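You operate a simulated robot arm through the tools that you are given. There is no shell and no other tool. Be economical: measure what you need, move in short steps, check, and stop when the job is done.

The job below is to be done with a simulated robot arm. You get a single attempt, and the scene is never put back.

TASK
Take the grey-lid jar and leave it on the upper middle shelf of the side shelving. Then take the film cartridge from the lower middle shelf of the side shelving and leave it on the upper middle shelf of the side shelving. Then fetch the small grey pump and set it on the pale grey tray. Then take the small black pump and leave it on the dark red tray. Then take the teal gear and leave it on the black plate. Then put the dark red gear on the lower middle shelf of the side shelving. Do these in the order given. Set down upright: grey-lid jar, small grey pump, small black pump.

The check looks at the end state, three seconds after you hand in, the way a careful person would. Anything else that was tipped, shoved, dropped, spilled or broken makes it a failure. A push-on lid holds only when it is set on centred and level and pressed home; a screw cap is set on level and turned clockwise until tight.

THE ROBOT
A 6-joint arm with a fingered hand on a trunk, on a base that drives. Base frame: it is fixed to the floor where the robot stands at the start and does not move with it; the origin is under the middle of the robot, x ahead of it, y to its left, z up. Units: mm, rad, N and s.
With the tool pointing down near the work surface it reaches from about 220 to 480 mm from the robot's upright axis, wherever it stands. Its first joint turns from -2.897 to 2.897 rad. Places, roughly: black plate (12x8x2 cm) [400, 0, 1300]; dark red gear (5x5x5 cm) [-600, -2200, 800]; dark red tray [500, -500, 1250]; film cartridge [500, 0, 750]; grey-lid jar [500, 0, 750]; lower middle shelf of the side shelving [600, -600, 700]; pale grey tray [500, -250, 1250]; small black pump [500, -1250, 1250]; small grey pump [500, -1000, 1250]; teal gear (5x5x5 cm) [-600, -2200, 800]; upper middle shelf of the side shelving [600, -600, 1300]. Payload 2.3 kg.
The TCP is the grasp point between the finger pads, 22 mm short of the fingertips. In the tool frame z runs along the fingers and y along their closing line. Largest opening 112 mm; the body of the gripper starts 60 mm behind the TCP. The gripper is a hand of 3 fingers: y runs from the thumb to the fingers, the wrist lies at [0, 0, -218] in the tool frame, and closing takes about 1.5 s.
Orientation is that of the tool frame in the base frame, as a unit quaternion [x, y, z, w]. With the fingers straight down and closing along the base's y, the tool's x points along the base's -x, its y along +y and its z along -z.

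THE INTERFACE
- The arm moves only by the tool nudge_tool. Its arguments are lists of equal length, an entry for each row: "travel": the shift along the base's x, y, z in mm, a list of three; "dr": the turn, a rotation vector about the base's x, y, z in rad, a list of three. In form: {"travel": [[tx, ty, tz], ...], "dr": [[rx, ry, rz], ...]}. A call has 1 to 8 rows; each row is the pose to reach, as a shift and turn from the pose commanded when the call began. "jaw" is the gripper command, from -1 (shut) to 1 (fully open), values between in proportion, set as the call begins (left out, the last holds). Rows are played at 5 a second. More than 50 mm and 0.15 rad between two rows, or a gripper value outside its range, and nothing of the call is played. A pose out of reach is approached as far as the arm can. The call stops where the force on the tool passes 40 N (or 10 N more than at its start, if that is more) or the arm is blocked; 0.2 s more then pass. Each finger travels about 72 mm/s and halts on what it meets, pressing with about 33 N; the grip force reading is that of the motor and also rises with nothing between the fingers. The clock runs only during rows and for 0.2 s after the last one: add rows that repeat a pose to give the fingers time. It gives the time, the measured TCP pose, the force on the tool (base axes), the opening and the grip force at its end, in the units of the frame above (readings bear some noise), with the torque about the TCP (base axes, N m) and any sound that the robot's microphone picked up, and new pictures: "show" is both (left out), scene, wrist or none.
- Cameras (640 x 400 px; columns grow to the right, rows downward): "scene" is now at [24.6, 100, 1373.8]; the picture's right is [-0.42, -0.91, 0.00], its down [-0.45, 0.21, -0.87] and it looks along [0.79, -0.36, -0.50] (base axes); focal length 284 px, centre (320, 200). "wrist" rides on the gripper at [66, 3, -80] in the tool frame; the picture's right is [-0.05, 1.00, 0.00], its down [-0.77, -0.04, -0.64] and it looks along [-0.64, -0.03, 0.77] (tool axes); focal length 275 px, centre (320, 200). There is no depth. A picture from a camera that has moved, and an enlarged one, comes with that camera's place and axes in the base frame and with its lens.
- lift_body(by): slides the trunk up (or, below 0, down) by that many mm; the arm and the scene camera ride with it, the base frame stays. It gives what a move gives, with no picture.
- roll_base(legs): drives the robot by 1 to 6 legs, each [ahead, left, turn to the left] in mm, mm and rad, along the robot's own axes; the way and the turn of a leg run together, so that a leg with both is an arc; at most 1500 mm and 3.142 rad a leg. The arm and the cameras ride along, it lands a little off, and it stops where it bumps. It gives what a move gives, and a new picture of the scene camera.
- curl_fingers(finger1, finger2, thumb_bend): sets how far each is bent, from 0 (flat) to 1 (curled in); at 0.3 the hand is open as for a grip, at 0.7 the pads meet at the TCP. One left out holds its place. A second passes; each finger stops where it meets its share of the squeeze, and holds until it gets a number again. A gripper value or a shape takes the hand back. It gives what a move gives, with no picture; readings hold the bend of each and the force on the fingers (four entries, about 0 where the hand has none), thumb and palm.
- set_grasp(shape): the hand has 3 fingers and takes this shape, open, in about a second: jaw (thumb against the fingers, like two jaws); tri (thumb and two fingers); tip (a fingertip pinch); poke (one finger out to press); point (the index stretched); flat (the hand flat); cup (the hand cupped); fist (a fist). The gripper value then closes the fingers along that shape, each until it touches; the sizes above hold for jaw. It gives what a move gives, with no picture.
- pan_tilt(pan, tilt): turns the head with the scene camera to pan (to the left, within 2.705 rad either way) and tilt (down, from -0.506 to 1.204), counted from straight ahead of the robot. It gives what a move gives, and a new picture of the scene camera.
- close_up(camera, box): a new picture of the part [left, top, right, bottom] of that camera's present view, enlarged. No time passes.
- sign_off(): hands the job in; it is judged then, once.

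Go step by step. Nothing tells you exact positions but the pictures and the camera data: compare them with the known pose of the tool, close in by small moves and look again before you grip or let go. The budget is 186 turns and 260 pictures, counting those below and the enlarged ones. Unless the task says otherwise, let go and move clear before handing in, and close with one line.

The tools are called after ">>>" as name(argument=value, ...) on one line, values as JSON. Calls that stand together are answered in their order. nudge_tool: Moves the arm, as the interface text tells. Its arguments: {"type":"object","properties":{"travel":{"type":"array","items":{"type":"array","items":{"type":"number"}}},"dr":{"type":"array","items":{"type":"array","items":{"type":"number"}}},"jaw":{"type":"number"},"show":{"type":"string","enum":["both","scene","wrist","none"]}},"required":["travel","dr"]} The other tools are called the same way: lift_body (by) slides the trunk up or down; set_grasp (shape) gives the hand a shape; curl_fingers (finger1, finger2, thumb_bend) moves the fingers one by one; roll_base (legs) drives the base; pan_tilt (pan, tilt) turns the head that bears the scene camera; close_up (camera, box) takes an enlarged picture of a part of a camera's view; sign_off () hands the job in.

At the start:

```text
t: 0.0
position: [276.6, -38.3, 1000.1]
tcp_rot: [0.0, 1.0, -0.001, -0.001]
ft_force: [1.1, -0.2, -0.3]
wrist_torque: [-0.01, 0.0, -0.03]
grip_width: 111.9
grip_force: 0.0
shape: jaw
bend: [0.3, 0.3, 0.3]
finger forces: [0.2, 0.0, 0.0, 0.2, 0.0, 0.1]
trunk travel left (down, up): [-275.0, 315.0]
robot x, y, heading: [2.1, -0.6, 0.006]
head pan, tilt: [-0.433, 0.52]
```

scene: 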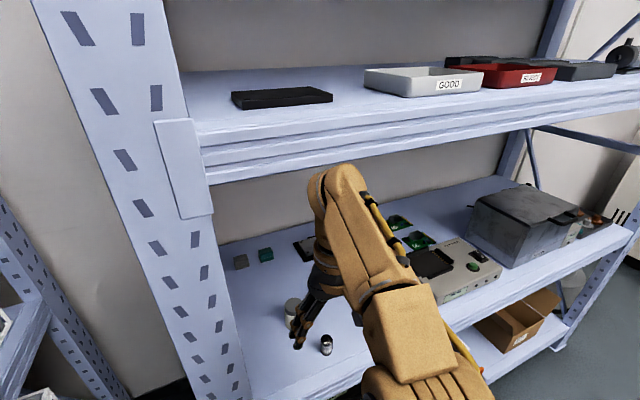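
wrist: 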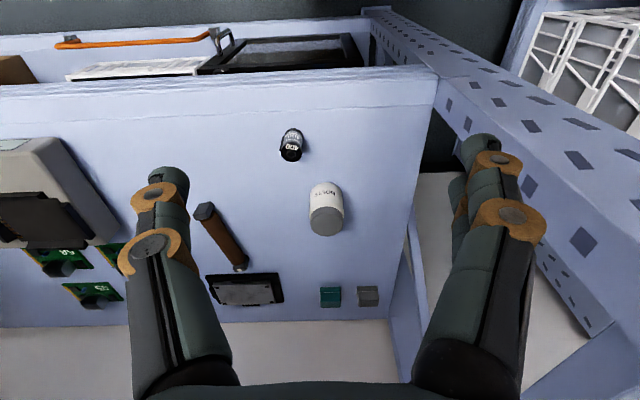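

I see the front shelving with a white jar with a grey lid, a small black and white cylinder and several other items on its lower shelf. I'll enlarge the views to identify them.

>>> close_up(camera="wrist", box=[190, 110, 400, 310])

>>> close_up(camera="scene", box=[220, 180, 420, 370])

>>> pan_tilt(pan=-1.0, tilt=0.3)

```text
2.00 times, centred on (295, 210) of wrist
camera zoom: at [209.5, -36.1, 1080.6], right [0.05, 1.0, 0.0], down [0.77, -0.04, 0.64], along [0.64, -0.03, -0.77], focal length 551 px, centre (370, 180)
```

zoom: 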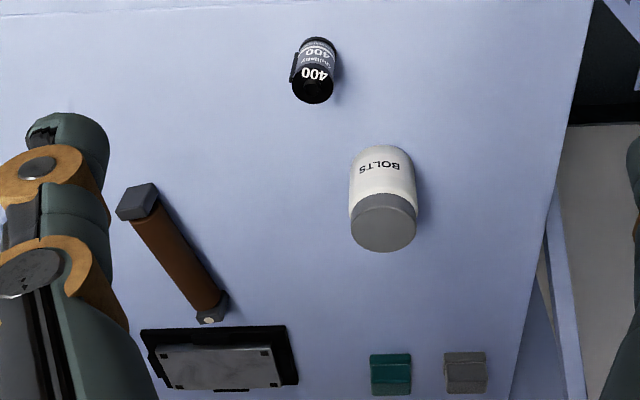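

```text
2.11 times, centred on (320, 275) of scene
camera zoom: at [24.6, 100.0, 1373.8], right [-0.42, -0.91, 0.0], down [-0.45, 0.21, -0.87], along [0.79, -0.36, -0.5], focal length 598 px, centre (320, 42)
```

zoom: 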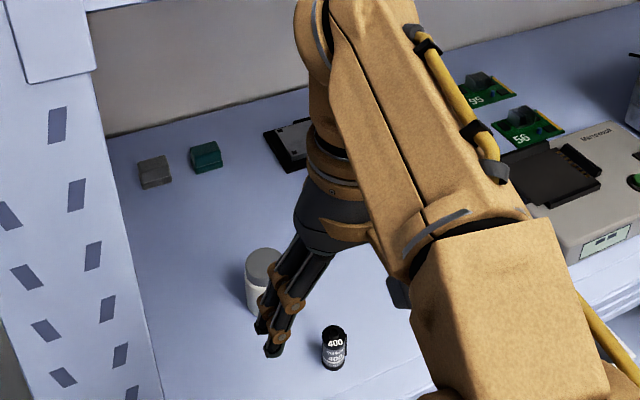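

```text
t: 1.0
position: [277.4, -38.6, 1000.3]
tcp_rot: [0.0, 1.0, 0.0, 0.001]
ft_force: [0.3, 0.6, 0.2]
wrist_torque: [0.01, 0.0, 0.02]
grip_width: 111.9
grip_force: 0.0
shape: jaw
bend: [0.3, 0.3, 0.3]
finger forces: [0.1, 0.1, 0.0, 0.0, 0.1, 0.0]
trunk travel left (down, up): [-275.0, 315.0]
robot x, y, heading: [-1.5, 1.7, 0.006]
head pan, tilt: [-1.0, 0.3]
camera scene: at [-7.1, 59.5, 1394.1], right [-0.84, -0.54, 0.0], down [-0.16, 0.25, -0.96], along [0.52, -0.8, -0.3], focal length 284 px, centre (320, 200)
```

scene: 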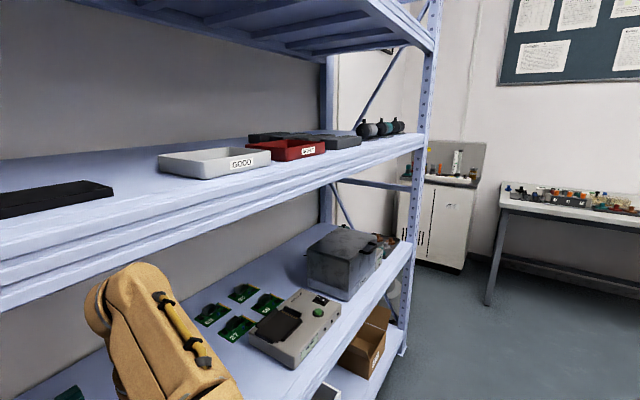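

The film cartridge is the small "400" cylinder and the jar is the "BOLTS" one. I'll turn the head back towards them, lower the trunk and edge a little closer.

>>> lift_body(by=-130)

>>> roll_base(legs=[[50, 0, 0]])

>>> pan_tilt(pan=-0.2, tilt=0.7)

>>> nudge_tool(travel=[[0, 0, 0]], dr=[[0, 0, 0]], show="wrist")

```text
t: 2.6
position: [276.5, -38.5, 871.1]
tcp_rot: [-0.001, 1.0, 0.0, 0.0]
ft_force: [-0.8, -0.2, 0.5]
wrist_torque: [0.02, 0.01, -0.01]
grip_width: 112.1
grip_force: 0.0
shape: jaw
bend: [0.3, 0.3, 0.3]
finger forces: [0.0, 0.0, 0.0, 0.1, 0.0, 0.1]
trunk travel left (down, up): [-145.0, 445.0]
robot x, y, heading: [-3.2, 2.2, 0.001]
head pan, tilt: [-1.0, 0.3]
```

```text
t: 3.5
position: [326.4, -38.5, 870.7]
tcp_rot: [-0.001, 1.0, 0.0, 0.0]
ft_force: [0.3, 0.4, 0.3]
wrist_torque: [0.0, -0.02, -0.05]
grip_width: 112.1
grip_force: 0.1
shape: jaw
bend: [0.3, 0.3, 0.3]
finger forces: [0.0, 0.0, 0.0, 0.0, 0.0, 0.0]
trunk travel left (down, up): [-145.0, 445.0]
robot x, y, heading: [47.9, -1.1, -0.002]
head pan, tilt: [-1.0, 0.3]
camera scene: at [43.0, 59.4, 1264.2], right [-0.84, -0.54, 0.0], down [-0.16, 0.25, -0.96], along [0.52, -0.8, -0.3], focal length 284 px, centre (320, 200)
```

scene: 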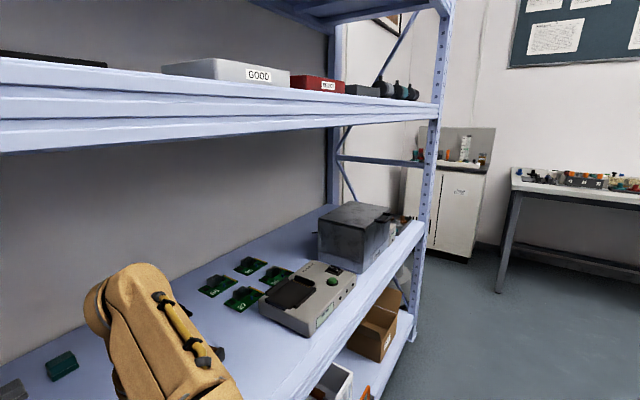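

```text
t: 4.6
position: [326.8, -39.0, 868.8]
tcp_rot: [0.0, 1.0, 0.0, 0.0]
ft_force: [0.3, -0.5, -0.6]
wrist_torque: [0.0, -0.01, 0.0]
grip_width: 111.9
grip_force: 0.2
shape: jaw
bend: [0.3, 0.3, 0.3]
finger forces: [0.0, 0.0, 0.0, 0.1, 0.1, 0.1]
trunk travel left (down, up): [-145.0, 445.0]
robot x, y, heading: [46.9, -2.3, 0.0]
head pan, tilt: [-0.201, 0.7]
camera scene: at [75.5, 121.0, 1228.1], right [-0.2, -0.98, 0.0], down [-0.63, 0.13, -0.77], along [0.75, -0.15, -0.64], focal length 284 px, centre (320, 200)
```

scene: 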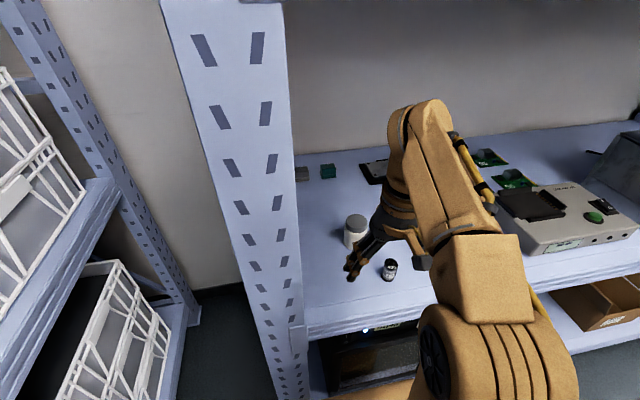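

```text
t: 5.0
position: [326.3, -38.7, 869.0]
tcp_rot: [0.0, 1.0, 0.0, 0.0]
ft_force: [-0.1, 0.5, 0.9]
wrist_torque: [0.0, -0.03, -0.01]
grip_width: 111.6
grip_force: 0.1
shape: jaw
bend: [0.3, 0.3, 0.3]
finger forces: [0.0, 0.1, 0.0, 0.0, 0.0, 0.1]
trunk travel left (down, up): [-145.0, 445.0]
robot x, y, heading: [48.4, 2.0, 0.002]
head pan, tilt: [-0.201, 0.7]
camera wrist: at [259.4, -36.0, 950.6], right [0.05, 1.0, 0.0], down [0.77, -0.04, 0.64], along [0.64, -0.03, -0.77], focal length 275 px, centre (320, 200)
```

wrist: 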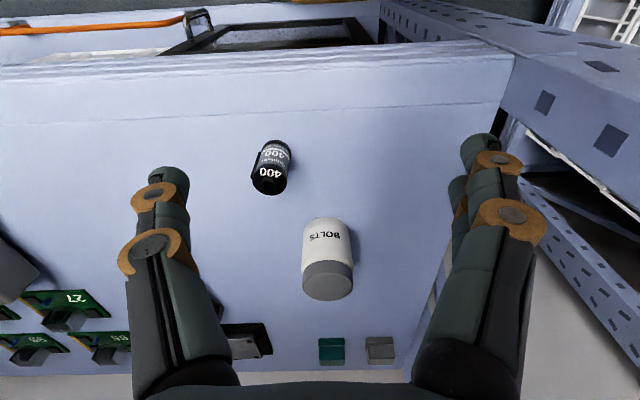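

By triangulation the jar's lid centre is about (489, -39, 799) and the shelf is near z 737. I'll move over the jar at a safe height and look.

>>> nudge_tool(travel=[[45, 0, 0], [90, 0, 0], [130, 0, 0], [162, 0, 0], [162, 0, -20], [162, 0, -30]], dr=[[0, 0, 0], [0, 0, 0], [0, 0, 0], [0, 0, 0], [0, 0, 0], [0, 0, 0]])

```text
t: 6.4
position: [464.5, -43.8, 835.3]
tcp_rot: [0.001, 1.0, 0.0, 0.0]
ft_force: [-0.2, 0.6, -0.6]
wrist_torque: [0.04, 0.0, 0.03]
grip_width: 112.1
grip_force: 0.0
shape: jaw
bend: [0.3, 0.3, 0.3]
finger forces: [0.1, 0.0, 0.0, 0.1, 0.1, 0.1]
out of reach, approached as far as the arm can: row 3, 4, 5, 6
trunk travel left (down, up): [-145.0, 445.0]
robot x, y, heading: [50.8, -1.3, 0.001]
head pan, tilt: [-0.201, 0.7]
camera scene: at [75.6, 121.0, 1228.0], right [-0.2, -0.98, 0.0], down [-0.63, 0.13, -0.76], along [0.75, -0.15, -0.64], focal length 284 px, centre (320, 200)
camera wrist: at [397.6, -40.6, 915.9], right [0.05, 1.0, 0.0], down [0.77, -0.04, 0.64], along [0.64, -0.03, -0.77], focal length 275 px, centre (320, 200)
```

scene: 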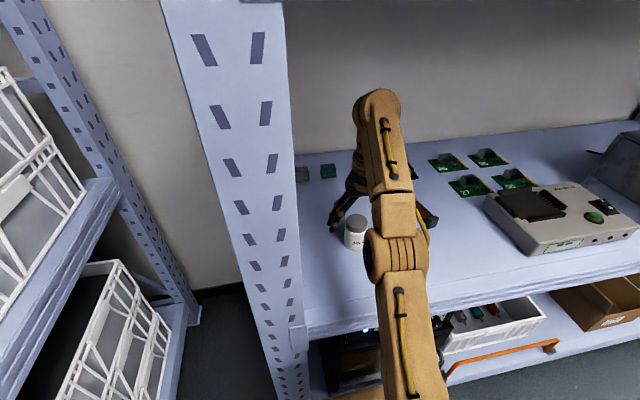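
wrist: 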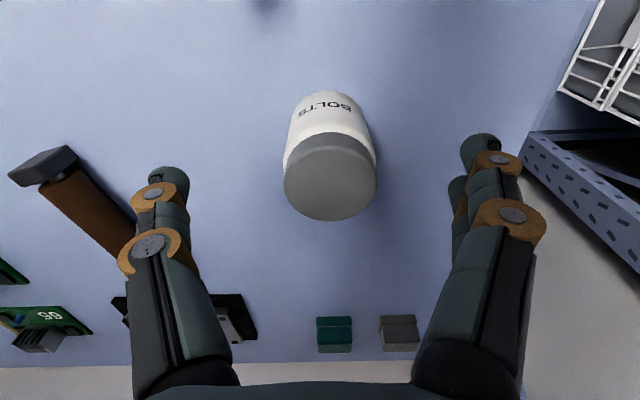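

The arm ran out of reach at x≈464, and the jar is at about (481, -39). I'll drive forward a little more.

>>> roll_base(legs=[[40, 0, 0]])

>>> nudge_tool(travel=[[0, 0, 0], [0, 0, 0]], dr=[[0, 0, 0], [0, 0, 0]], show="wrist")

```text
t: 7.3
position: [505.9, -43.6, 834.2]
tcp_rot: [0.0, 1.0, 0.0, 0.001]
ft_force: [0.0, 0.5, -0.5]
wrist_torque: [0.02, 0.0, -0.01]
grip_width: 111.9
grip_force: 0.1
shape: jaw
bend: [0.3, 0.3, 0.3]
finger forces: [0.0, 0.0, 0.0, 0.0, 0.0, 0.1]
trunk travel left (down, up): [-145.0, 445.0]
robot x, y, heading: [92.1, -1.7, 0.002]
head pan, tilt: [-0.201, 0.7]
camera scene: at [116.3, 121.1, 1228.0], right [-0.2, -0.98, 0.0], down [-0.63, 0.13, -0.76], along [0.75, -0.15, -0.64], focal length 284 px, centre (320, 200)
```

scene: 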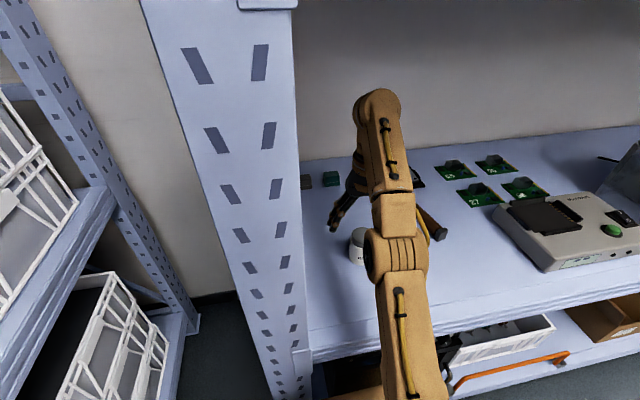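

```text
t: 7.9
position: [504.5, -43.1, 835.0]
tcp_rot: [0.001, 1.0, -0.001, 0.001]
ft_force: [0.4, -0.1, 0.1]
wrist_torque: [0.02, 0.01, 0.01]
grip_width: 111.9
grip_force: 0.1
shape: jaw
bend: [0.3, 0.3, 0.3]
finger forces: [0.0, 0.0, 0.0, 0.0, 0.1, 0.0]
trunk travel left (down, up): [-145.0, 445.0]
robot x, y, heading: [86.9, 3.9, -0.001]
head pan, tilt: [-0.201, 0.7]
camera wrist: at [438.0, -40.6, 916.0], right [0.05, 1.0, 0.0], down [0.77, -0.04, 0.64], along [0.64, -0.03, -0.77], focal length 275 px, centre (320, 200)
```

wrist: 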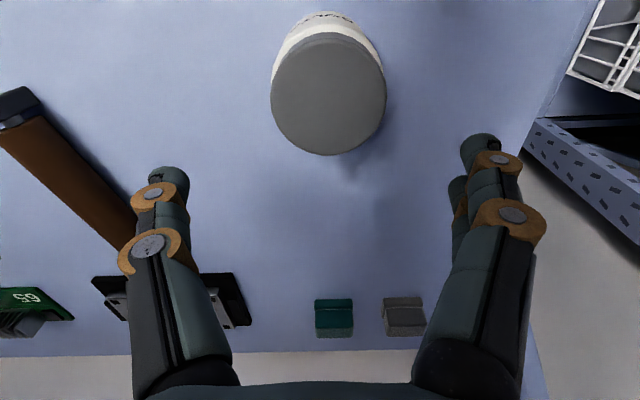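

The jar centre is about (477, -39) with its top near 802. I'll back up over it and descend.

>>> nudge_tool(travel=[[-27, 4, 0], [-27, 4, 0], [-27, 4, -25], [-27, 4, -45]], dr=[[0, 0, 0], [0, 0, 0], [0, 0, 0], [0, 0, 0]], show="both")

```text
t: 8.9
position: [478.9, -39.6, 789.4]
tcp_rot: [0.0, 1.0, 0.0, 0.0]
ft_force: [1.3, 1.1, 0.3]
wrist_torque: [0.01, 0.0, 0.02]
grip_width: 112.0
grip_force: 0.1
shape: jaw
bend: [0.3, 0.3, 0.3]
finger forces: [0.0, 0.1, 0.1, 0.0, 0.1, 0.0]
trunk travel left (down, up): [-145.0, 445.0]
robot x, y, heading: [87.1, 1.1, -0.003]
head pan, tilt: [-0.201, 0.7]
camera scene: at [116.1, 121.1, 1228.0], right [-0.2, -0.98, 0.0], down [-0.63, 0.13, -0.76], along [0.75, -0.15, -0.64], focal length 284 px, centre (320, 200)
camera wrist: at [411.2, -36.1, 870.8], right [0.05, 1.0, 0.0], down [0.77, -0.04, 0.64], along [0.64, -0.03, -0.77], focal length 275 px, centre (320, 200)
```

scene: 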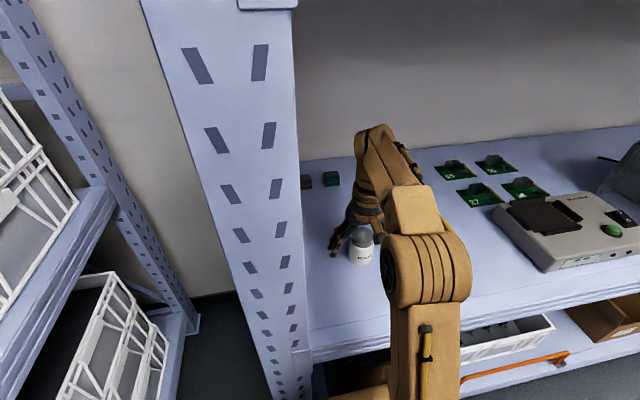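
wrist: 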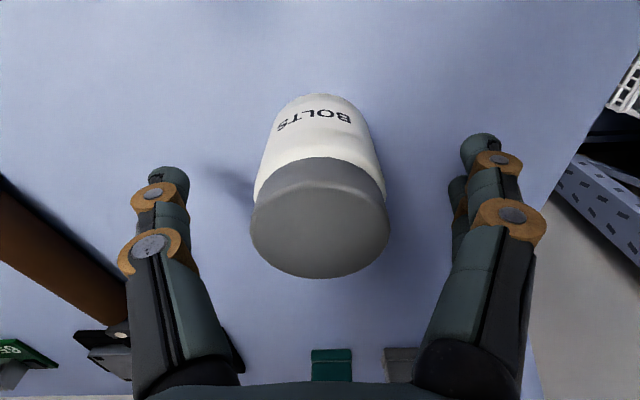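

The jar is centred between the fingers. I'll go down 24 mm and close.

>>> nudge_tool(travel=[[0, 0, -12], [0, 0, -24], [0, 0, -24]], dr=[[0, 0, 0], [0, 0, 0], [0, 0, 0]], show="none")

>>> nudge_tool(travel=[[0, 0, 0], [0, 0, 0], [0, 0, 0], [0, 0, 0], [0, 0, 0], [0, 0, 0], [0, 0, 0], [0, 0, 0]], dr=[[0, 0, 0], [0, 0, 0], [0, 0, 0], [0, 0, 0], [0, 0, 0], [0, 0, 0], [0, 0, 0], [0, 0, 0]], jaw=-1)

```text
t: 9.7
position: [478.3, -39.9, 767.4]
tcp_rot: [0.0, 1.0, 0.0, 0.0]
ft_force: [-0.1, 0.7, 0.2]
wrist_torque: [-0.01, 0.03, 0.01]
grip_width: 112.0
grip_force: 0.1
shape: jaw
bend: [0.3, 0.3, 0.3]
finger forces: [0.0, 0.1, 0.0, 0.1, 0.1, 0.0]
trunk travel left (down, up): [-145.0, 445.0]
robot x, y, heading: [90.9, -3.3, -0.005]
head pan, tilt: [-0.201, 0.7]
```

```text
t: 11.5
position: [478.8, -39.2, 766.2]
tcp_rot: [0.001, 1.0, 0.0, 0.0]
ft_force: [-0.1, 0.4, -0.4]
wrist_torque: [-0.01, 0.03, 0.02]
grip_width: 41.0
grip_force: 32.8
shape: jaw
bend: [0.73, 0.73, 0.7]
finger forces: [15.4, 15.1, 0.0, 0.0, 30.0, 0.0]
trunk travel left (down, up): [-145.0, 445.0]
robot x, y, heading: [89.0, 1.2, 0.008]
head pan, tilt: [-0.201, 0.7]
camera scene: at [116.3, 121.1, 1228.0], right [-0.2, -0.98, 0.0], down [-0.63, 0.13, -0.76], along [0.75, -0.15, -0.64], focal length 284 px, centre (320, 200)
camera wrist: at [411.0, -36.5, 847.0], right [0.05, 1.0, 0.0], down [0.77, -0.04, 0.64], along [0.64, -0.03, -0.77], focal length 275 px, centre (320, 200)
```

scene: 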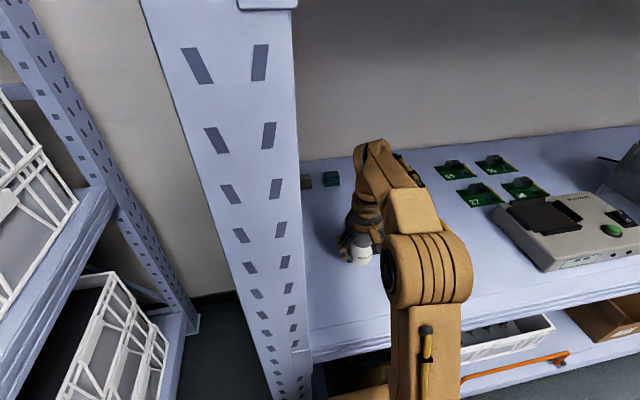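
wrist: 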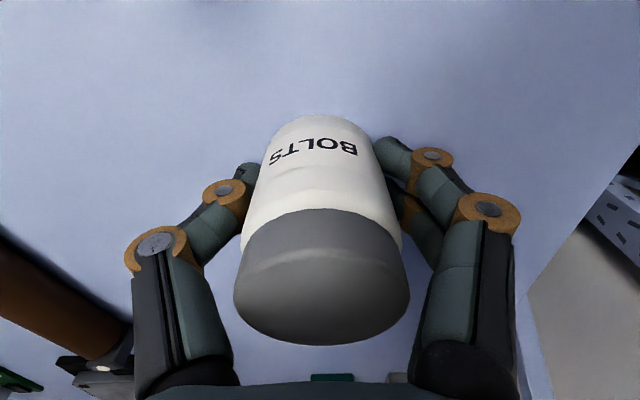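

The jar is gripped. I'll lift it clear and back the robot out of the shelf.

>>> nudge_tool(travel=[[0, 0, 15], [0, 0, 40], [0, 0, 70], [0, 0, 85], [-30, 0, 85], [-60, 0, 85]], dr=[[0, 0, 0], [0, 0, 0], [0, 0, 0], [0, 0, 0], [0, 0, 0], [0, 0, 0]], show="wrist")

>>> roll_base(legs=[[-250, 0, 0]])

```text
t: 12.9
position: [419.7, -38.2, 849.1]
tcp_rot: [0.0, 1.0, 0.0, 0.0]
ft_force: [0.3, 0.3, -1.8]
wrist_torque: [0.0, 0.01, 0.01]
grip_width: 40.9
grip_force: 32.8
shape: jaw
bend: [0.73, 0.73, 0.7]
finger forces: [15.4, 15.3, 0.0, 0.0, 30.0, 0.1]
trunk travel left (down, up): [-145.0, 445.0]
robot x, y, heading: [91.0, -0.4, 0.003]
head pan, tilt: [-0.201, 0.7]
camera wrist: at [351.6, -36.7, 931.2], right [0.05, 1.0, 0.0], down [0.77, -0.04, 0.64], along [0.64, -0.03, -0.77], focal length 275 px, centre (320, 200)
```

wrist: 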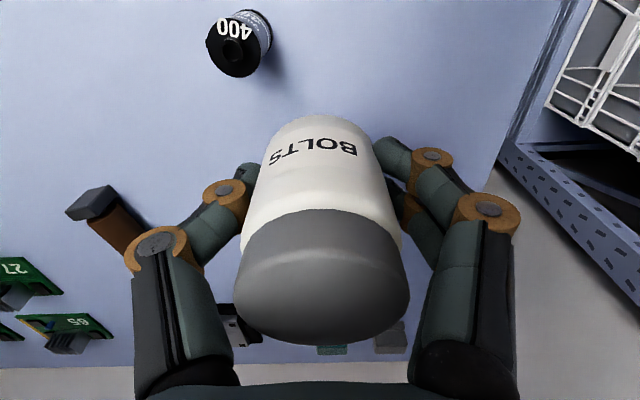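

```text
t: 14.7
position: [169.8, -39.3, 850.8]
tcp_rot: [0.002, 1.0, 0.0, 0.001]
ft_force: [0.7, -0.1, -1.7]
wrist_torque: [-0.01, -0.01, 0.0]
grip_width: 40.7
grip_force: 33.2
shape: jaw
bend: [0.73, 0.73, 0.7]
finger forces: [15.5, 15.2, 0.0, 0.1, 29.9, 0.0]
trunk travel left (down, up): [-145.0, 445.0]
robot x, y, heading: [-157.3, -1.6, 0.001]
head pan, tilt: [-0.201, 0.7]
camera scene: at [-133.0, 121.4, 1228.0], right [-0.2, -0.98, 0.0], down [-0.63, 0.13, -0.76], along [0.75, -0.15, -0.64], focal length 284 px, centre (320, 200)
```

scene: 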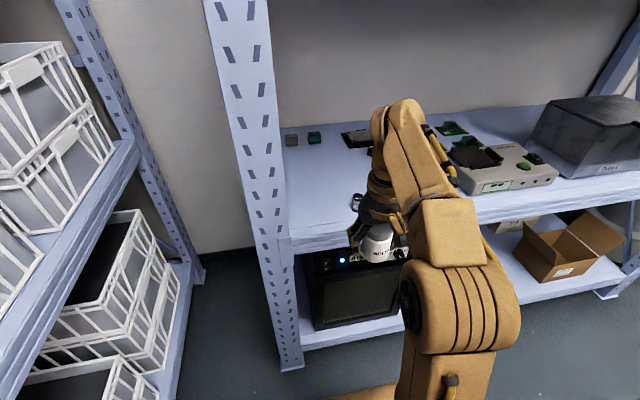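

Out of the shelf with the jar. I'll raise the trunk and look at the upper shelf.

>>> lift_body(by=440)

>>> pan_tilt(pan=-0.2, tilt=0.5)

```text
refused: 440 is not a number from -400 to 400
```

```text
t: 15.4
position: [169.8, -39.5, 851.2]
tcp_rot: [0.002, 1.0, 0.0, 0.0]
ft_force: [-0.4, -0.2, -1.7]
wrist_torque: [0.02, 0.0, -0.02]
grip_width: 40.7
grip_force: 33.7
shape: jaw
bend: [0.73, 0.73, 0.7]
finger forces: [15.6, 15.2, 0.0, 0.0, 30.0, 0.0]
trunk travel left (down, up): [-145.0, 445.0]
robot x, y, heading: [-156.8, 0.9, -0.003]
head pan, tilt: [-0.201, 0.499]
camera scene: at [-126.9, 120.1, 1245.7], right [-0.2, -0.98, 0.0], down [-0.47, 0.1, -0.88], along [0.86, -0.18, -0.48], focal length 284 px, centre (320, 200)
```

scene: 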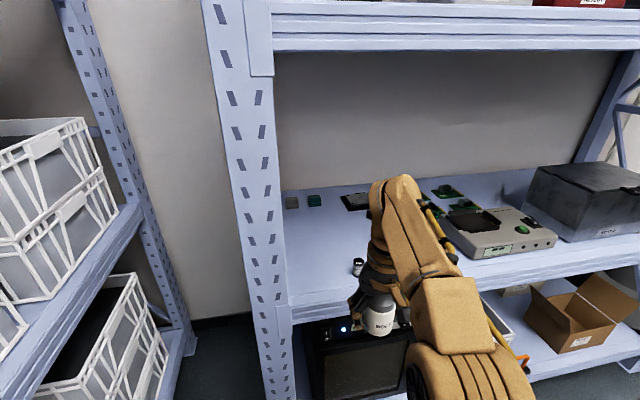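

>>> lift_body(by=400)

>>> lift_body(by=40)

>>> nudge_tool(travel=[[0, 0, 40], [0, 0, 80], [0, 0, 100]], dr=[[0, 0, 0], [0, 0, 0], [0, 0, 0]], show="both")

```text
t: 19.3
position: [170.5, -40.4, 1250.6]
tcp_rot: [0.001, 1.0, 0.0, 0.0]
ft_force: [-0.2, -1.0, -1.6]
wrist_torque: [-0.04, -0.03, 0.0]
grip_width: 40.8
grip_force: 33.0
shape: jaw
bend: [0.73, 0.73, 0.7]
finger forces: [15.5, 15.2, 0.0, 0.0, 30.0, 0.0]
trunk travel left (down, up): [-545.0, 45.0]
robot x, y, heading: [-155.8, -2.7, -0.004]
head pan, tilt: [-0.201, 0.499]
```

```text
t: 20.1
position: [170.4, -38.4, 1290.9]
tcp_rot: [0.001, 1.0, 0.001, 0.001]
ft_force: [-0.5, 0.2, -1.5]
wrist_torque: [0.0, -0.01, 0.0]
grip_width: 40.7
grip_force: 32.8
shape: jaw
bend: [0.73, 0.73, 0.7]
finger forces: [15.6, 15.2, 0.1, 0.1, 30.0, 0.0]
trunk travel left (down, up): [-585.0, 5.0]
robot x, y, heading: [-157.4, 0.6, -0.009]
head pan, tilt: [-0.201, 0.499]
```

```text
t: 20.9
position: [156.5, -37.7, 1352.4]
tcp_rot: [0.001, 1.0, 0.0, 0.0]
ft_force: [-0.3, 0.3, -2.4]
wrist_torque: [-0.01, 0.02, -0.02]
grip_width: 40.6
grip_force: 32.7
shape: jaw
bend: [0.73, 0.73, 0.7]
finger forces: [15.5, 15.2, 0.0, 0.0, 29.9, 0.0]
out of reach, approached as far as the arm can: row 2, 3
trunk travel left (down, up): [-585.0, 5.0]
robot x, y, heading: [-161.0, 2.4, -0.004]
head pan, tilt: [-0.201, 0.499]
camera scene: at [-127.4, 120.2, 1685.8], right [-0.2, -0.98, 0.0], down [-0.47, 0.1, -0.88], along [0.86, -0.18, -0.48], focal length 284 px, centre (320, 200)
camera wrist: at [89.5, -35.0, 1432.6], right [0.05, 1.0, 0.0], down [0.77, -0.04, 0.64], along [0.64, -0.03, -0.77], focal length 275 px, centre (320, 200)
```

scene: 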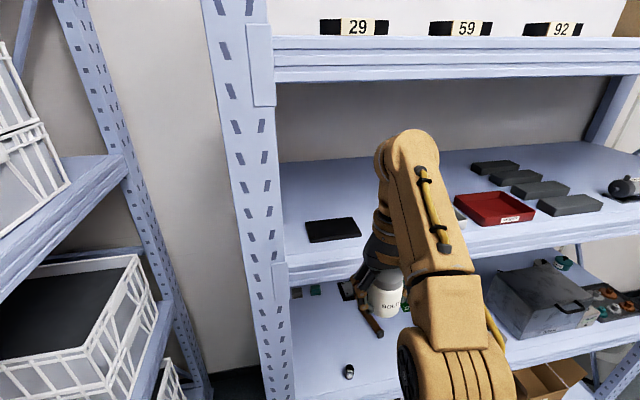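
wrist: 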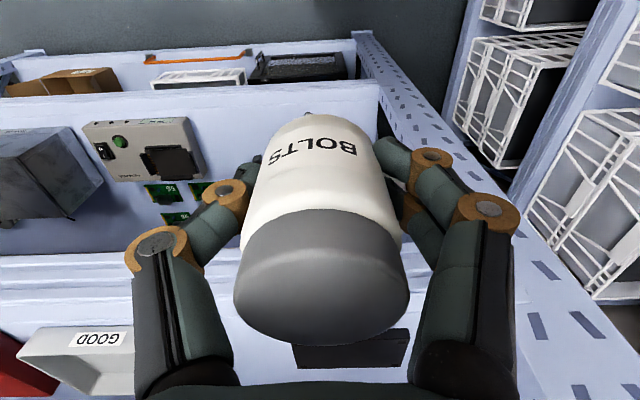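

The plate corner triangulates to z≈1300–1305, so that's the upper shelf height. I'll look for free room on that shelf.

>>> pan_tilt(pan=-0.65, tilt=0.5)

>>> close_up(camera="wrist", box=[0, 240, 640, 400])

```text
t: 21.8
position: [157.1, -37.6, 1351.3]
tcp_rot: [0.003, 1.0, 0.0, 0.001]
ft_force: [-0.8, -0.7, -1.2]
wrist_torque: [-0.03, 0.03, 0.0]
grip_width: 40.8
grip_force: 33.1
shape: jaw
bend: [0.73, 0.73, 0.7]
finger forces: [15.7, 15.2, 0.0, 0.1, 29.9, 0.0]
trunk travel left (down, up): [-585.0, 5.0]
robot x, y, heading: [-161.2, 1.4, -0.007]
head pan, tilt: [-0.649, 0.499]
camera scene: at [-143.7, 83.5, 1685.8], right [-0.61, -0.8, 0.0], down [-0.38, 0.29, -0.88], along [0.7, -0.53, -0.48], focal length 284 px, centre (320, 200)
```

scene: 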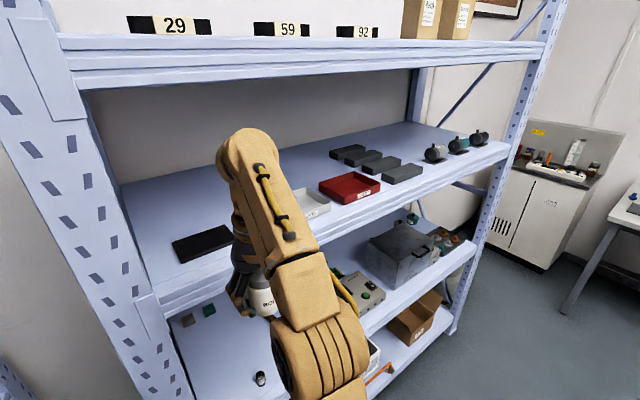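

```text
1.00 times, centred on (320, 320) of wrist (not enlarged: the box is as wide or as high as the picture)
camera zoom: at [89.9, -35.0, 1432.4], right [0.05, 1.0, 0.0], down [0.77, -0.04, 0.64], along [0.64, -0.03, -0.77], focal length 275 px, centre (320, 80)
```

zoom: 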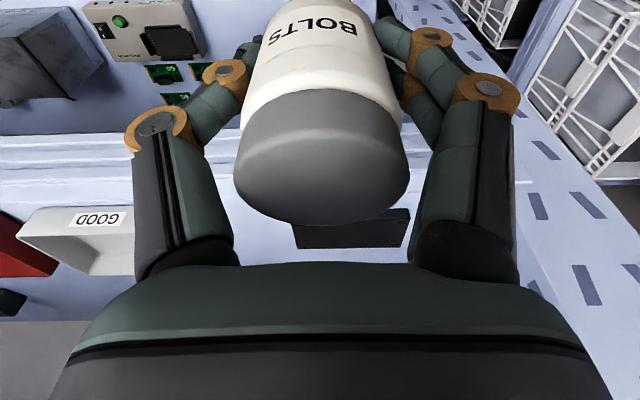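

There's a gap between the plate (to y≈-80) and the "GOOD" tray (from y≈-183), and I'll use it for the jar. I'll shift the robot right and look again.

>>> roll_base(legs=[[0, -92, 0]])

>>> lift_body(by=5)

>>> nudge_tool(travel=[[0, 0, 0]], dr=[[0, 0, 0]], show="wrist")

>>> pan_tilt(pan=0.0, tilt=0.5)

```text
t: 22.9
position: [157.2, -129.3, 1352.6]
tcp_rot: [0.002, 1.0, 0.0, 0.001]
ft_force: [-0.3, -0.3, -2.9]
wrist_torque: [-0.02, -0.02, -0.01]
grip_width: 40.4
grip_force: 33.0
shape: jaw
bend: [0.73, 0.73, 0.7]
finger forces: [15.5, 15.2, 0.0, 0.0, 29.8, 0.0]
trunk travel left (down, up): [-585.0, 5.0]
robot x, y, heading: [-157.0, -91.9, -0.002]
head pan, tilt: [-0.649, 0.499]
camera scene: at [-143.9, -8.3, 1685.8], right [-0.61, -0.79, 0.0], down [-0.38, 0.29, -0.88], along [0.7, -0.53, -0.48], focal length 284 px, centre (320, 200)
```

scene: 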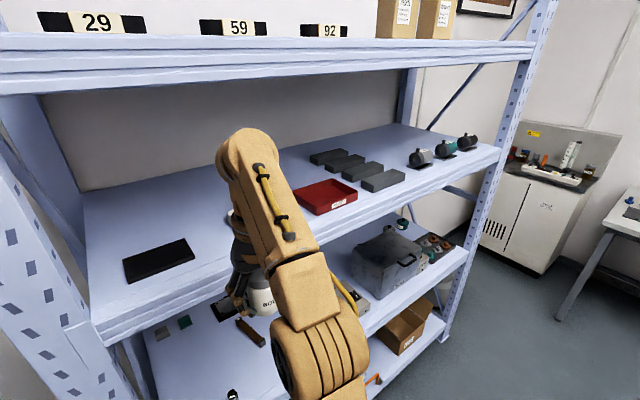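

```text
t: 23.4
position: [156.8, -129.1, 1355.8]
tcp_rot: [0.002, 1.0, 0.001, 0.002]
ft_force: [0.5, 0.6, -1.0]
wrist_torque: [0.01, 0.0, -0.03]
grip_width: 40.9
grip_force: 32.9
shape: jaw
bend: [0.73, 0.73, 0.7]
finger forces: [15.6, 15.2, 0.1, 0.0, 29.9, 0.0]
trunk travel left (down, up): [-590.0, 0.0]
robot x, y, heading: [-162.6, -88.6, -0.006]
head pan, tilt: [-0.649, 0.499]
```

```text
t: 23.9
position: [157.6, -128.9, 1356.8]
tcp_rot: [0.002, 1.0, -0.001, 0.001]
ft_force: [0.4, 0.3, -2.4]
wrist_torque: [-0.03, 0.01, 0.02]
grip_width: 40.4
grip_force: 33.3
shape: jaw
bend: [0.73, 0.73, 0.7]
finger forces: [15.6, 15.2, 0.0, 0.0, 29.9, 0.0]
trunk travel left (down, up): [-590.0, 0.0]
robot x, y, heading: [-157.6, -91.3, -0.007]
head pan, tilt: [-0.649, 0.499]
camera wrist: at [89.6, -126.1, 1437.4], right [0.05, 1.0, 0.0], down [0.77, -0.04, 0.64], along [0.64, -0.03, -0.77], focal length 275 px, centre (320, 200)
```

wrist: 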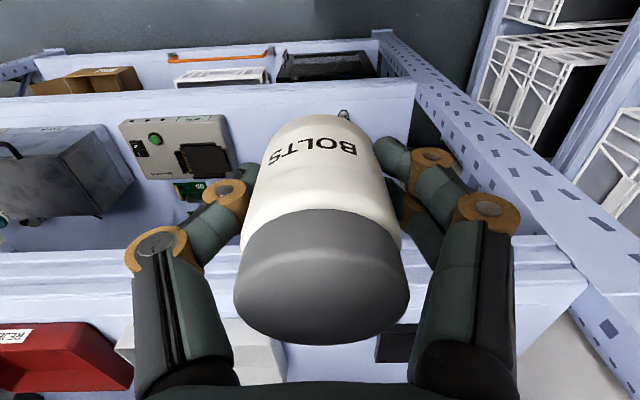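

```text
t: 24.9
position: [157.0, -129.4, 1357.3]
tcp_rot: [0.002, 1.0, -0.001, 0.001]
ft_force: [-0.3, 0.7, -1.4]
wrist_torque: [-0.02, -0.01, 0.0]
grip_width: 40.6
grip_force: 32.8
shape: jaw
bend: [0.73, 0.73, 0.7]
finger forces: [15.6, 15.2, 0.0, 0.0, 29.8, 0.0]
trunk travel left (down, up): [-590.0, 0.0]
robot x, y, heading: [-159.5, -89.0, -0.005]
head pan, tilt: [0.0, 0.499]
camera scene: at [-125.2, 47.1, 1690.8], right [0.0, -1.0, 0.0], down [-0.48, 0.0, -0.88], along [0.88, 0.0, -0.48], focal length 284 px, centre (320, 200)
```

scene: 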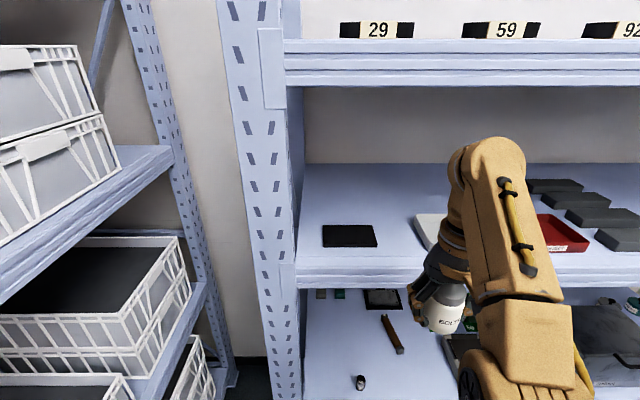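

>>> close_up(camera="scene", box=[290, 190, 450, 290])

```text
4.00 times, centred on (370, 240) of scene
camera zoom: at [-125.2, 47.1, 1690.8], right [0.0, -1.0, 0.0], down [-0.48, 0.0, -0.88], along [0.88, 0.0, -0.48], focal length 1137 px, centre (120, 40)
```

zoom: 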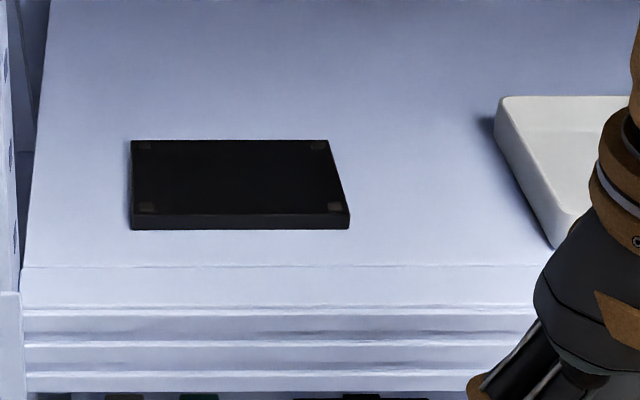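

The plate spans x 380–457, y 41…-79, with its top at 1305. The shelf is at about 1293, and the tray's left edge is y≈-186. I'll drive in towards the gap at y≈-131.

>>> roll_base(legs=[[250, 0, 0]])

>>> nudge_tool(travel=[[0, 0, 0]], dr=[[0, 0, 0]], show="wrist")

```text
t: 26.7
position: [405.6, -128.7, 1356.9]
tcp_rot: [0.001, 1.0, 0.0, 0.001]
ft_force: [-0.2, 0.2, -1.6]
wrist_torque: [0.01, 0.0, 0.03]
grip_width: 40.7
grip_force: 33.1
shape: jaw
bend: [0.73, 0.73, 0.7]
finger forces: [15.6, 15.2, 0.0, 0.0, 29.9, 0.0]
trunk travel left (down, up): [-590.0, 0.0]
robot x, y, heading: [89.6, -89.6, 0.002]
head pan, tilt: [0.0, 0.499]
camera scene: at [124.0, 46.6, 1690.7], right [0.0, -1.0, 0.0], down [-0.48, 0.0, -0.88], along [0.88, 0.0, -0.48], focal length 284 px, centre (320, 200)
```

scene: 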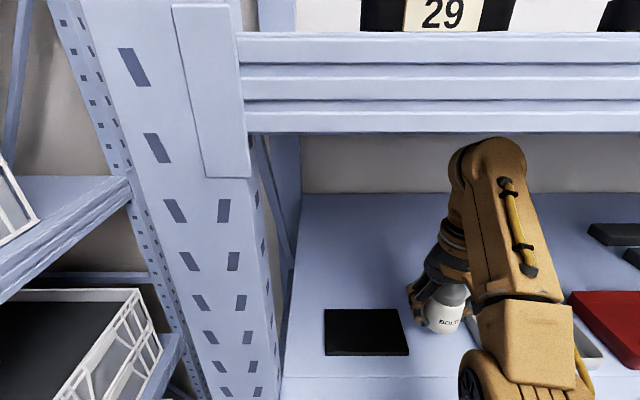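

```text
t: 27.1
position: [406.4, -129.8, 1357.0]
tcp_rot: [0.001, 1.0, -0.001, 0.001]
ft_force: [0.0, 0.2, -2.0]
wrist_torque: [-0.02, 0.02, 0.0]
grip_width: 40.8
grip_force: 32.9
shape: jaw
bend: [0.73, 0.73, 0.7]
finger forces: [15.6, 15.3, 0.0, 0.0, 29.8, 0.0]
trunk travel left (down, up): [-590.0, 0.0]
robot x, y, heading: [86.2, -91.4, -0.001]
head pan, tilt: [0.0, 0.499]
camera wrist: at [338.2, -126.5, 1437.5], right [0.05, 1.0, 0.0], down [0.77, -0.04, 0.64], along [0.64, -0.03, -0.77], focal length 275 px, centre (320, 200)
```

wrist: 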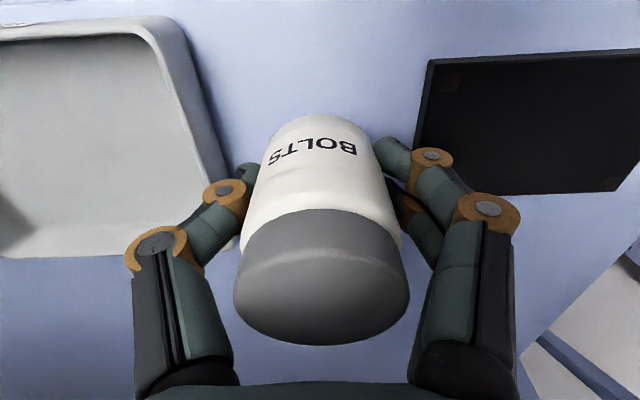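

The jar sits mid-gap. I'll lower gently until it touches the shelf.

>>> nudge_tool(travel=[[7, 1, -10], [14, 1, -20], [18, 1, -25]], dr=[[0, 0, 0], [0, 0, 0], [0, 0, 0]], show="none")

>>> nudge_tool(travel=[[0, 0, -3], [0, 0, -6], [0, 0, -8]], dr=[[0, 0, 0], [0, 0, 0], [0, 0, 0]], show="scene")

```text
t: 27.9
position: [424.7, -127.8, 1332.0]
tcp_rot: [0.001, 1.0, 0.0, 0.001]
ft_force: [0.7, 0.0, -1.1]
wrist_torque: [0.02, 0.0, 0.01]
grip_width: 40.5
grip_force: 33.4
shape: jaw
bend: [0.73, 0.73, 0.7]
finger forces: [15.6, 15.2, 0.0, 0.0, 29.8, 0.1]
trunk travel left (down, up): [-590.0, 0.0]
robot x, y, heading: [90.7, -95.5, 0.001]
head pan, tilt: [0.0, 0.499]
```

```text
t: 28.7
position: [423.8, -128.3, 1324.8]
tcp_rot: [0.001, 1.0, 0.0, 0.002]
ft_force: [4.4, -0.4, 17.1]
wrist_torque: [0.02, -0.08, -0.03]
grip_width: 41.0
grip_force: 33.6
shape: jaw
bend: [0.74, 0.74, 0.7]
finger forces: [17.1, 17.7, 0.0, 0.0, 33.7, 0.0]
trunk travel left (down, up): [-590.0, 0.0]
robot x, y, heading: [93.1, -92.3, -0.002]
head pan, tilt: [0.0, 0.499]
camera scene: at [123.0, 46.7, 1691.2], right [0.0, -1.0, 0.0], down [-0.48, 0.0, -0.88], along [0.88, 0.0, -0.48], focal length 284 px, centre (320, 200)
```

scene: 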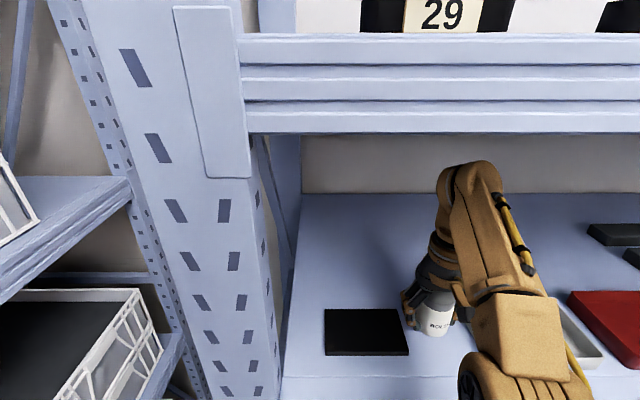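

The jar is down (contact force). I'll open partly and check before withdrawing towards the front.

>>> nudge_tool(travel=[[0, 0, 1], [0, 0, 1], [0, 0, 1], [0, 0, 1], [0, 0, 1]], dr=[[0, 0, 0], [0, 0, 0], [0, 0, 0], [0, 0, 0], [0, 0, 0]], jaw=0.3, show="wrist")

```text
t: 29.9
position: [423.1, -128.5, 1324.0]
tcp_rot: [0.0, 1.0, -0.001, 0.001]
ft_force: [-0.4, -1.3, -0.3]
wrist_torque: [0.0, 0.03, -0.02]
grip_width: 71.9
grip_force: 0.0
shape: jaw
bend: [0.7, 0.7, 0.67]
finger forces: [0.4, 0.4, 0.1, 0.1, 0.0, 0.1]
trunk travel left (down, up): [-590.0, 0.0]
robot x, y, heading: [89.2, -97.6, -0.007]
head pan, tilt: [0.0, 0.499]
camera wrist: at [356.3, -125.8, 1405.5], right [0.05, 1.0, 0.0], down [0.77, -0.04, 0.64], along [0.64, -0.03, -0.77], focal length 275 px, centre (320, 200)
```

wrist: 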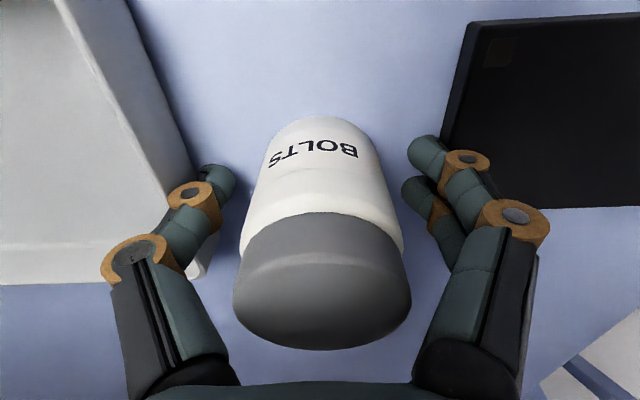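

Released and upright. I'll lift 20 mm (the fingers stay beside the jar), then slide out towards the front.

>>> nudge_tool(travel=[[0, 0, 10], [0, 0, 20], [-20, 0, 22], [-45, 0, 22], [-70, 0, 22], [-95, 0, 22]], dr=[[0, 0, 0], [0, 0, 0], [0, 0, 0], [0, 0, 0], [0, 0, 0], [0, 0, 0]])

```text
t: 31.3
position: [327.9, -128.2, 1347.3]
tcp_rot: [0.001, 1.0, 0.0, 0.002]
ft_force: [-0.3, -0.6, 0.4]
wrist_torque: [-0.01, -0.03, 0.03]
grip_width: 72.3
grip_force: 0.0
shape: jaw
bend: [0.7, 0.7, 0.67]
finger forces: [0.0, 0.1, 0.0, 0.0, 0.0, 0.1]
trunk travel left (down, up): [-590.0, 0.0]
robot x, y, heading: [93.2, -89.1, -0.002]
head pan, tilt: [0.0, 0.499]
camera scene: at [122.2, 46.8, 1690.8], right [0.0, -1.0, 0.0], down [-0.48, 0.0, -0.88], along [0.88, 0.0, -0.48], focal length 284 px, centre (320, 200)
camera wrist: at [259.9, -125.8, 1427.1], right [0.05, 1.0, 0.0], down [0.77, -0.04, 0.64], along [0.64, -0.03, -0.77], focal length 275 px, centre (320, 200)
```

scene: 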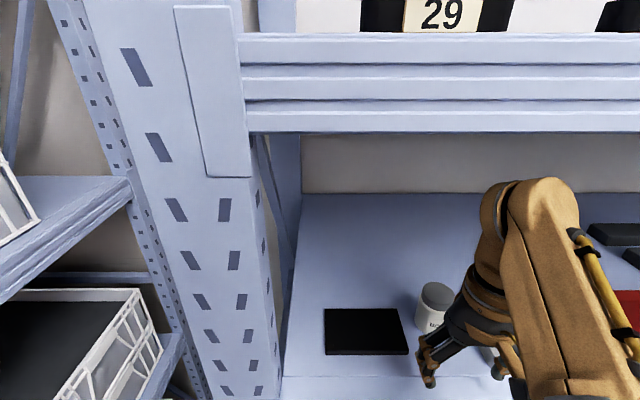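
wrist: 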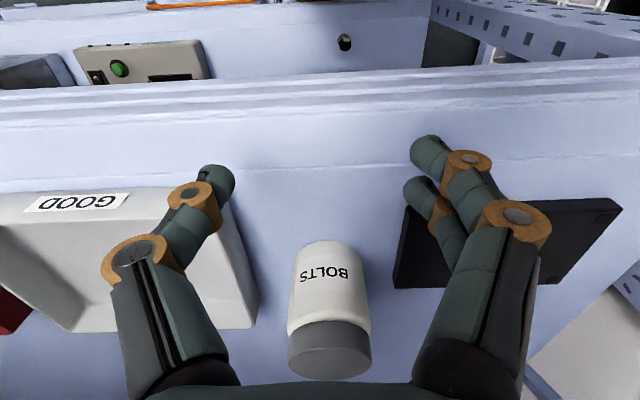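

The jar stands upright at (424, -128). Next is the film cartridge, so I'll back out, shift left and lower the trunk.

>>> roll_base(legs=[[-250, 0, 0], [0, 48, 0]])

>>> lift_body(by=-400)

>>> lift_body(by=-90)

>>> roll_base(legs=[[230, 0, 0]])

>>> nudge_tool(travel=[[0, 0, 0]], dr=[[0, 0, 0]], show="wrist")

```text
t: 33.6
position: [79.9, -79.8, 1346.9]
tcp_rot: [-0.001, 1.0, 0.0, 0.001]
ft_force: [0.2, 0.4, -0.5]
wrist_torque: [-0.05, -0.06, 0.03]
grip_width: 72.4
grip_force: 0.0
shape: jaw
bend: [0.7, 0.7, 0.67]
finger forces: [0.1, 0.0, 0.0, 0.0, 0.1, 0.0]
trunk travel left (down, up): [-590.0, 0.0]
robot x, y, heading: [-160.7, -43.1, -0.002]
head pan, tilt: [0.0, 0.499]
camera scene: at [-126.4, 95.3, 1690.7], right [0.0, -1.0, 0.0], down [-0.48, 0.0, -0.88], along [0.88, 0.0, -0.48], focal length 284 px, centre (320, 200)
```

scene: 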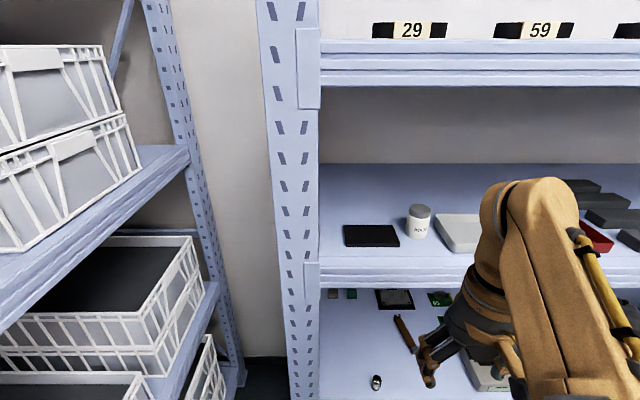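

```text
t: 37.5
position: [79.5, -80.2, 945.8]
tcp_rot: [0.001, 1.0, 0.0, 0.001]
ft_force: [-0.6, -0.1, -0.2]
wrist_torque: [0.05, 0.0, -0.01]
grip_width: 72.7
grip_force: 0.1
shape: jaw
bend: [0.7, 0.7, 0.67]
finger forces: [0.0, 0.0, 0.0, 0.1, 0.1, 0.0]
trunk travel left (down, up): [-190.0, 400.0]
robot x, y, heading: [-153.3, -44.8, 0.003]
head pan, tilt: [0.0, 0.499]
```

```text
t: 38.7
position: [80.4, -80.6, 856.9]
tcp_rot: [0.0, 1.0, 0.0, 0.0]
ft_force: [0.4, -0.3, 0.2]
wrist_torque: [0.0, -0.01, 0.0]
grip_width: 72.6
grip_force: 0.1
shape: jaw
bend: [0.7, 0.7, 0.67]
finger forces: [0.1, 0.1, 0.0, 0.1, 0.1, 0.1]
trunk travel left (down, up): [-100.0, 490.0]
robot x, y, heading: [-163.3, -38.6, -0.002]
head pan, tilt: [0.0, 0.499]
```

```text
t: 40.4
position: [309.0, -80.4, 856.9]
tcp_rot: [0.001, 1.0, 0.001, 0.001]
ft_force: [0.2, -0.1, -0.2]
wrist_torque: [0.02, 0.05, -0.01]
grip_width: 72.6
grip_force: 0.1
shape: jaw
bend: [0.7, 0.7, 0.67]
finger forces: [0.0, 0.0, 0.0, 0.0, 0.0, 0.0]
trunk travel left (down, up): [-100.0, 490.0]
robot x, y, heading: [71.6, -40.7, 0.004]
head pan, tilt: [0.0, 0.499]
camera scene: at [103.1, 94.6, 1200.8], right [0.0, -1.0, 0.0], down [-0.48, 0.0, -0.88], along [0.88, 0.0, -0.48], focal length 284 px, centre (320, 200)
```

scene: 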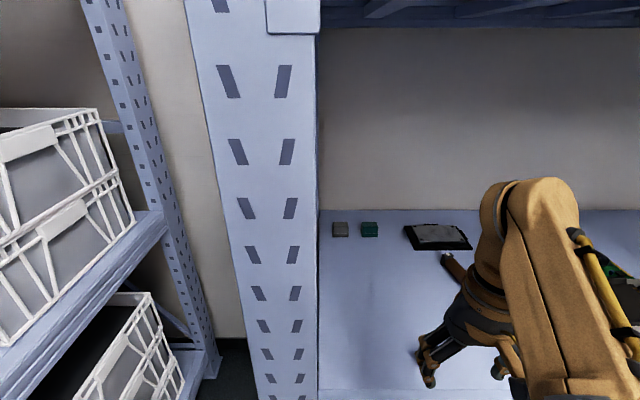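

```text
t: 40.8
position: [308.4, -80.1, 855.6]
tcp_rot: [0.0, 1.0, -0.001, 0.0]
ft_force: [-0.5, -0.8, 0.1]
wrist_torque: [-0.01, 0.0, -0.01]
grip_width: 72.5
grip_force: 0.1
shape: jaw
bend: [0.7, 0.7, 0.67]
finger forces: [0.0, 0.1, 0.0, 0.0, 0.0, 0.0]
trunk travel left (down, up): [-100.0, 490.0]
robot x, y, heading: [66.0, -42.4, 0.004]
head pan, tilt: [0.0, 0.499]
camera wrist: at [241.3, -77.6, 937.1], right [0.05, 1.0, 0.0], down [0.77, -0.04, 0.64], along [0.64, -0.03, -0.77], focal length 275 px, centre (320, 200)
```

wrist: 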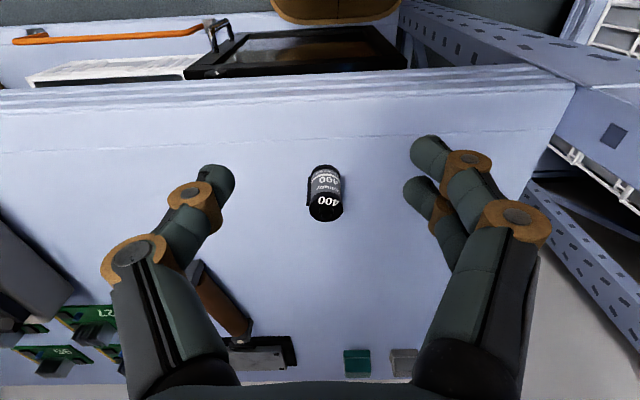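

The cartridge is about (382, -79), directly ahead. I'll move over it and look again.

>>> nudge_tool(travel=[[37, 1, 0], [74, 1, 0], [74, 1, -20], [74, 1, -40]], dr=[[0, 0, 0], [0, 0, 0], [0, 0, 0], [0, 0, 0]], show="wrist")

```text
t: 41.8
position: [383.9, -80.0, 816.0]
tcp_rot: [-0.001, 1.0, 0.001, 0.001]
ft_force: [-0.1, 0.1, -0.5]
wrist_torque: [0.01, -0.04, 0.04]
grip_width: 72.7
grip_force: 0.0
shape: jaw
bend: [0.7, 0.7, 0.67]
finger forces: [0.1, 0.0, 0.1, 0.0, 0.1, 0.1]
trunk travel left (down, up): [-100.0, 490.0]
robot x, y, heading: [69.3, -47.5, -0.006]
head pan, tilt: [0.0, 0.499]
camera wrist: at [315.4, -76.6, 896.7], right [0.05, 1.0, 0.0], down [0.77, -0.04, 0.64], along [0.64, -0.03, -0.77], focal length 275 px, centre (320, 200)
```

wrist: 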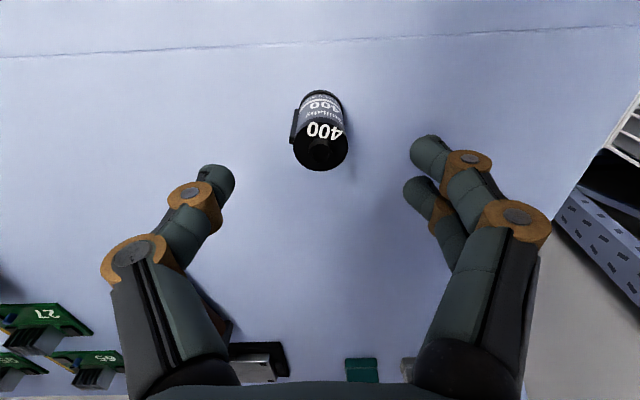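

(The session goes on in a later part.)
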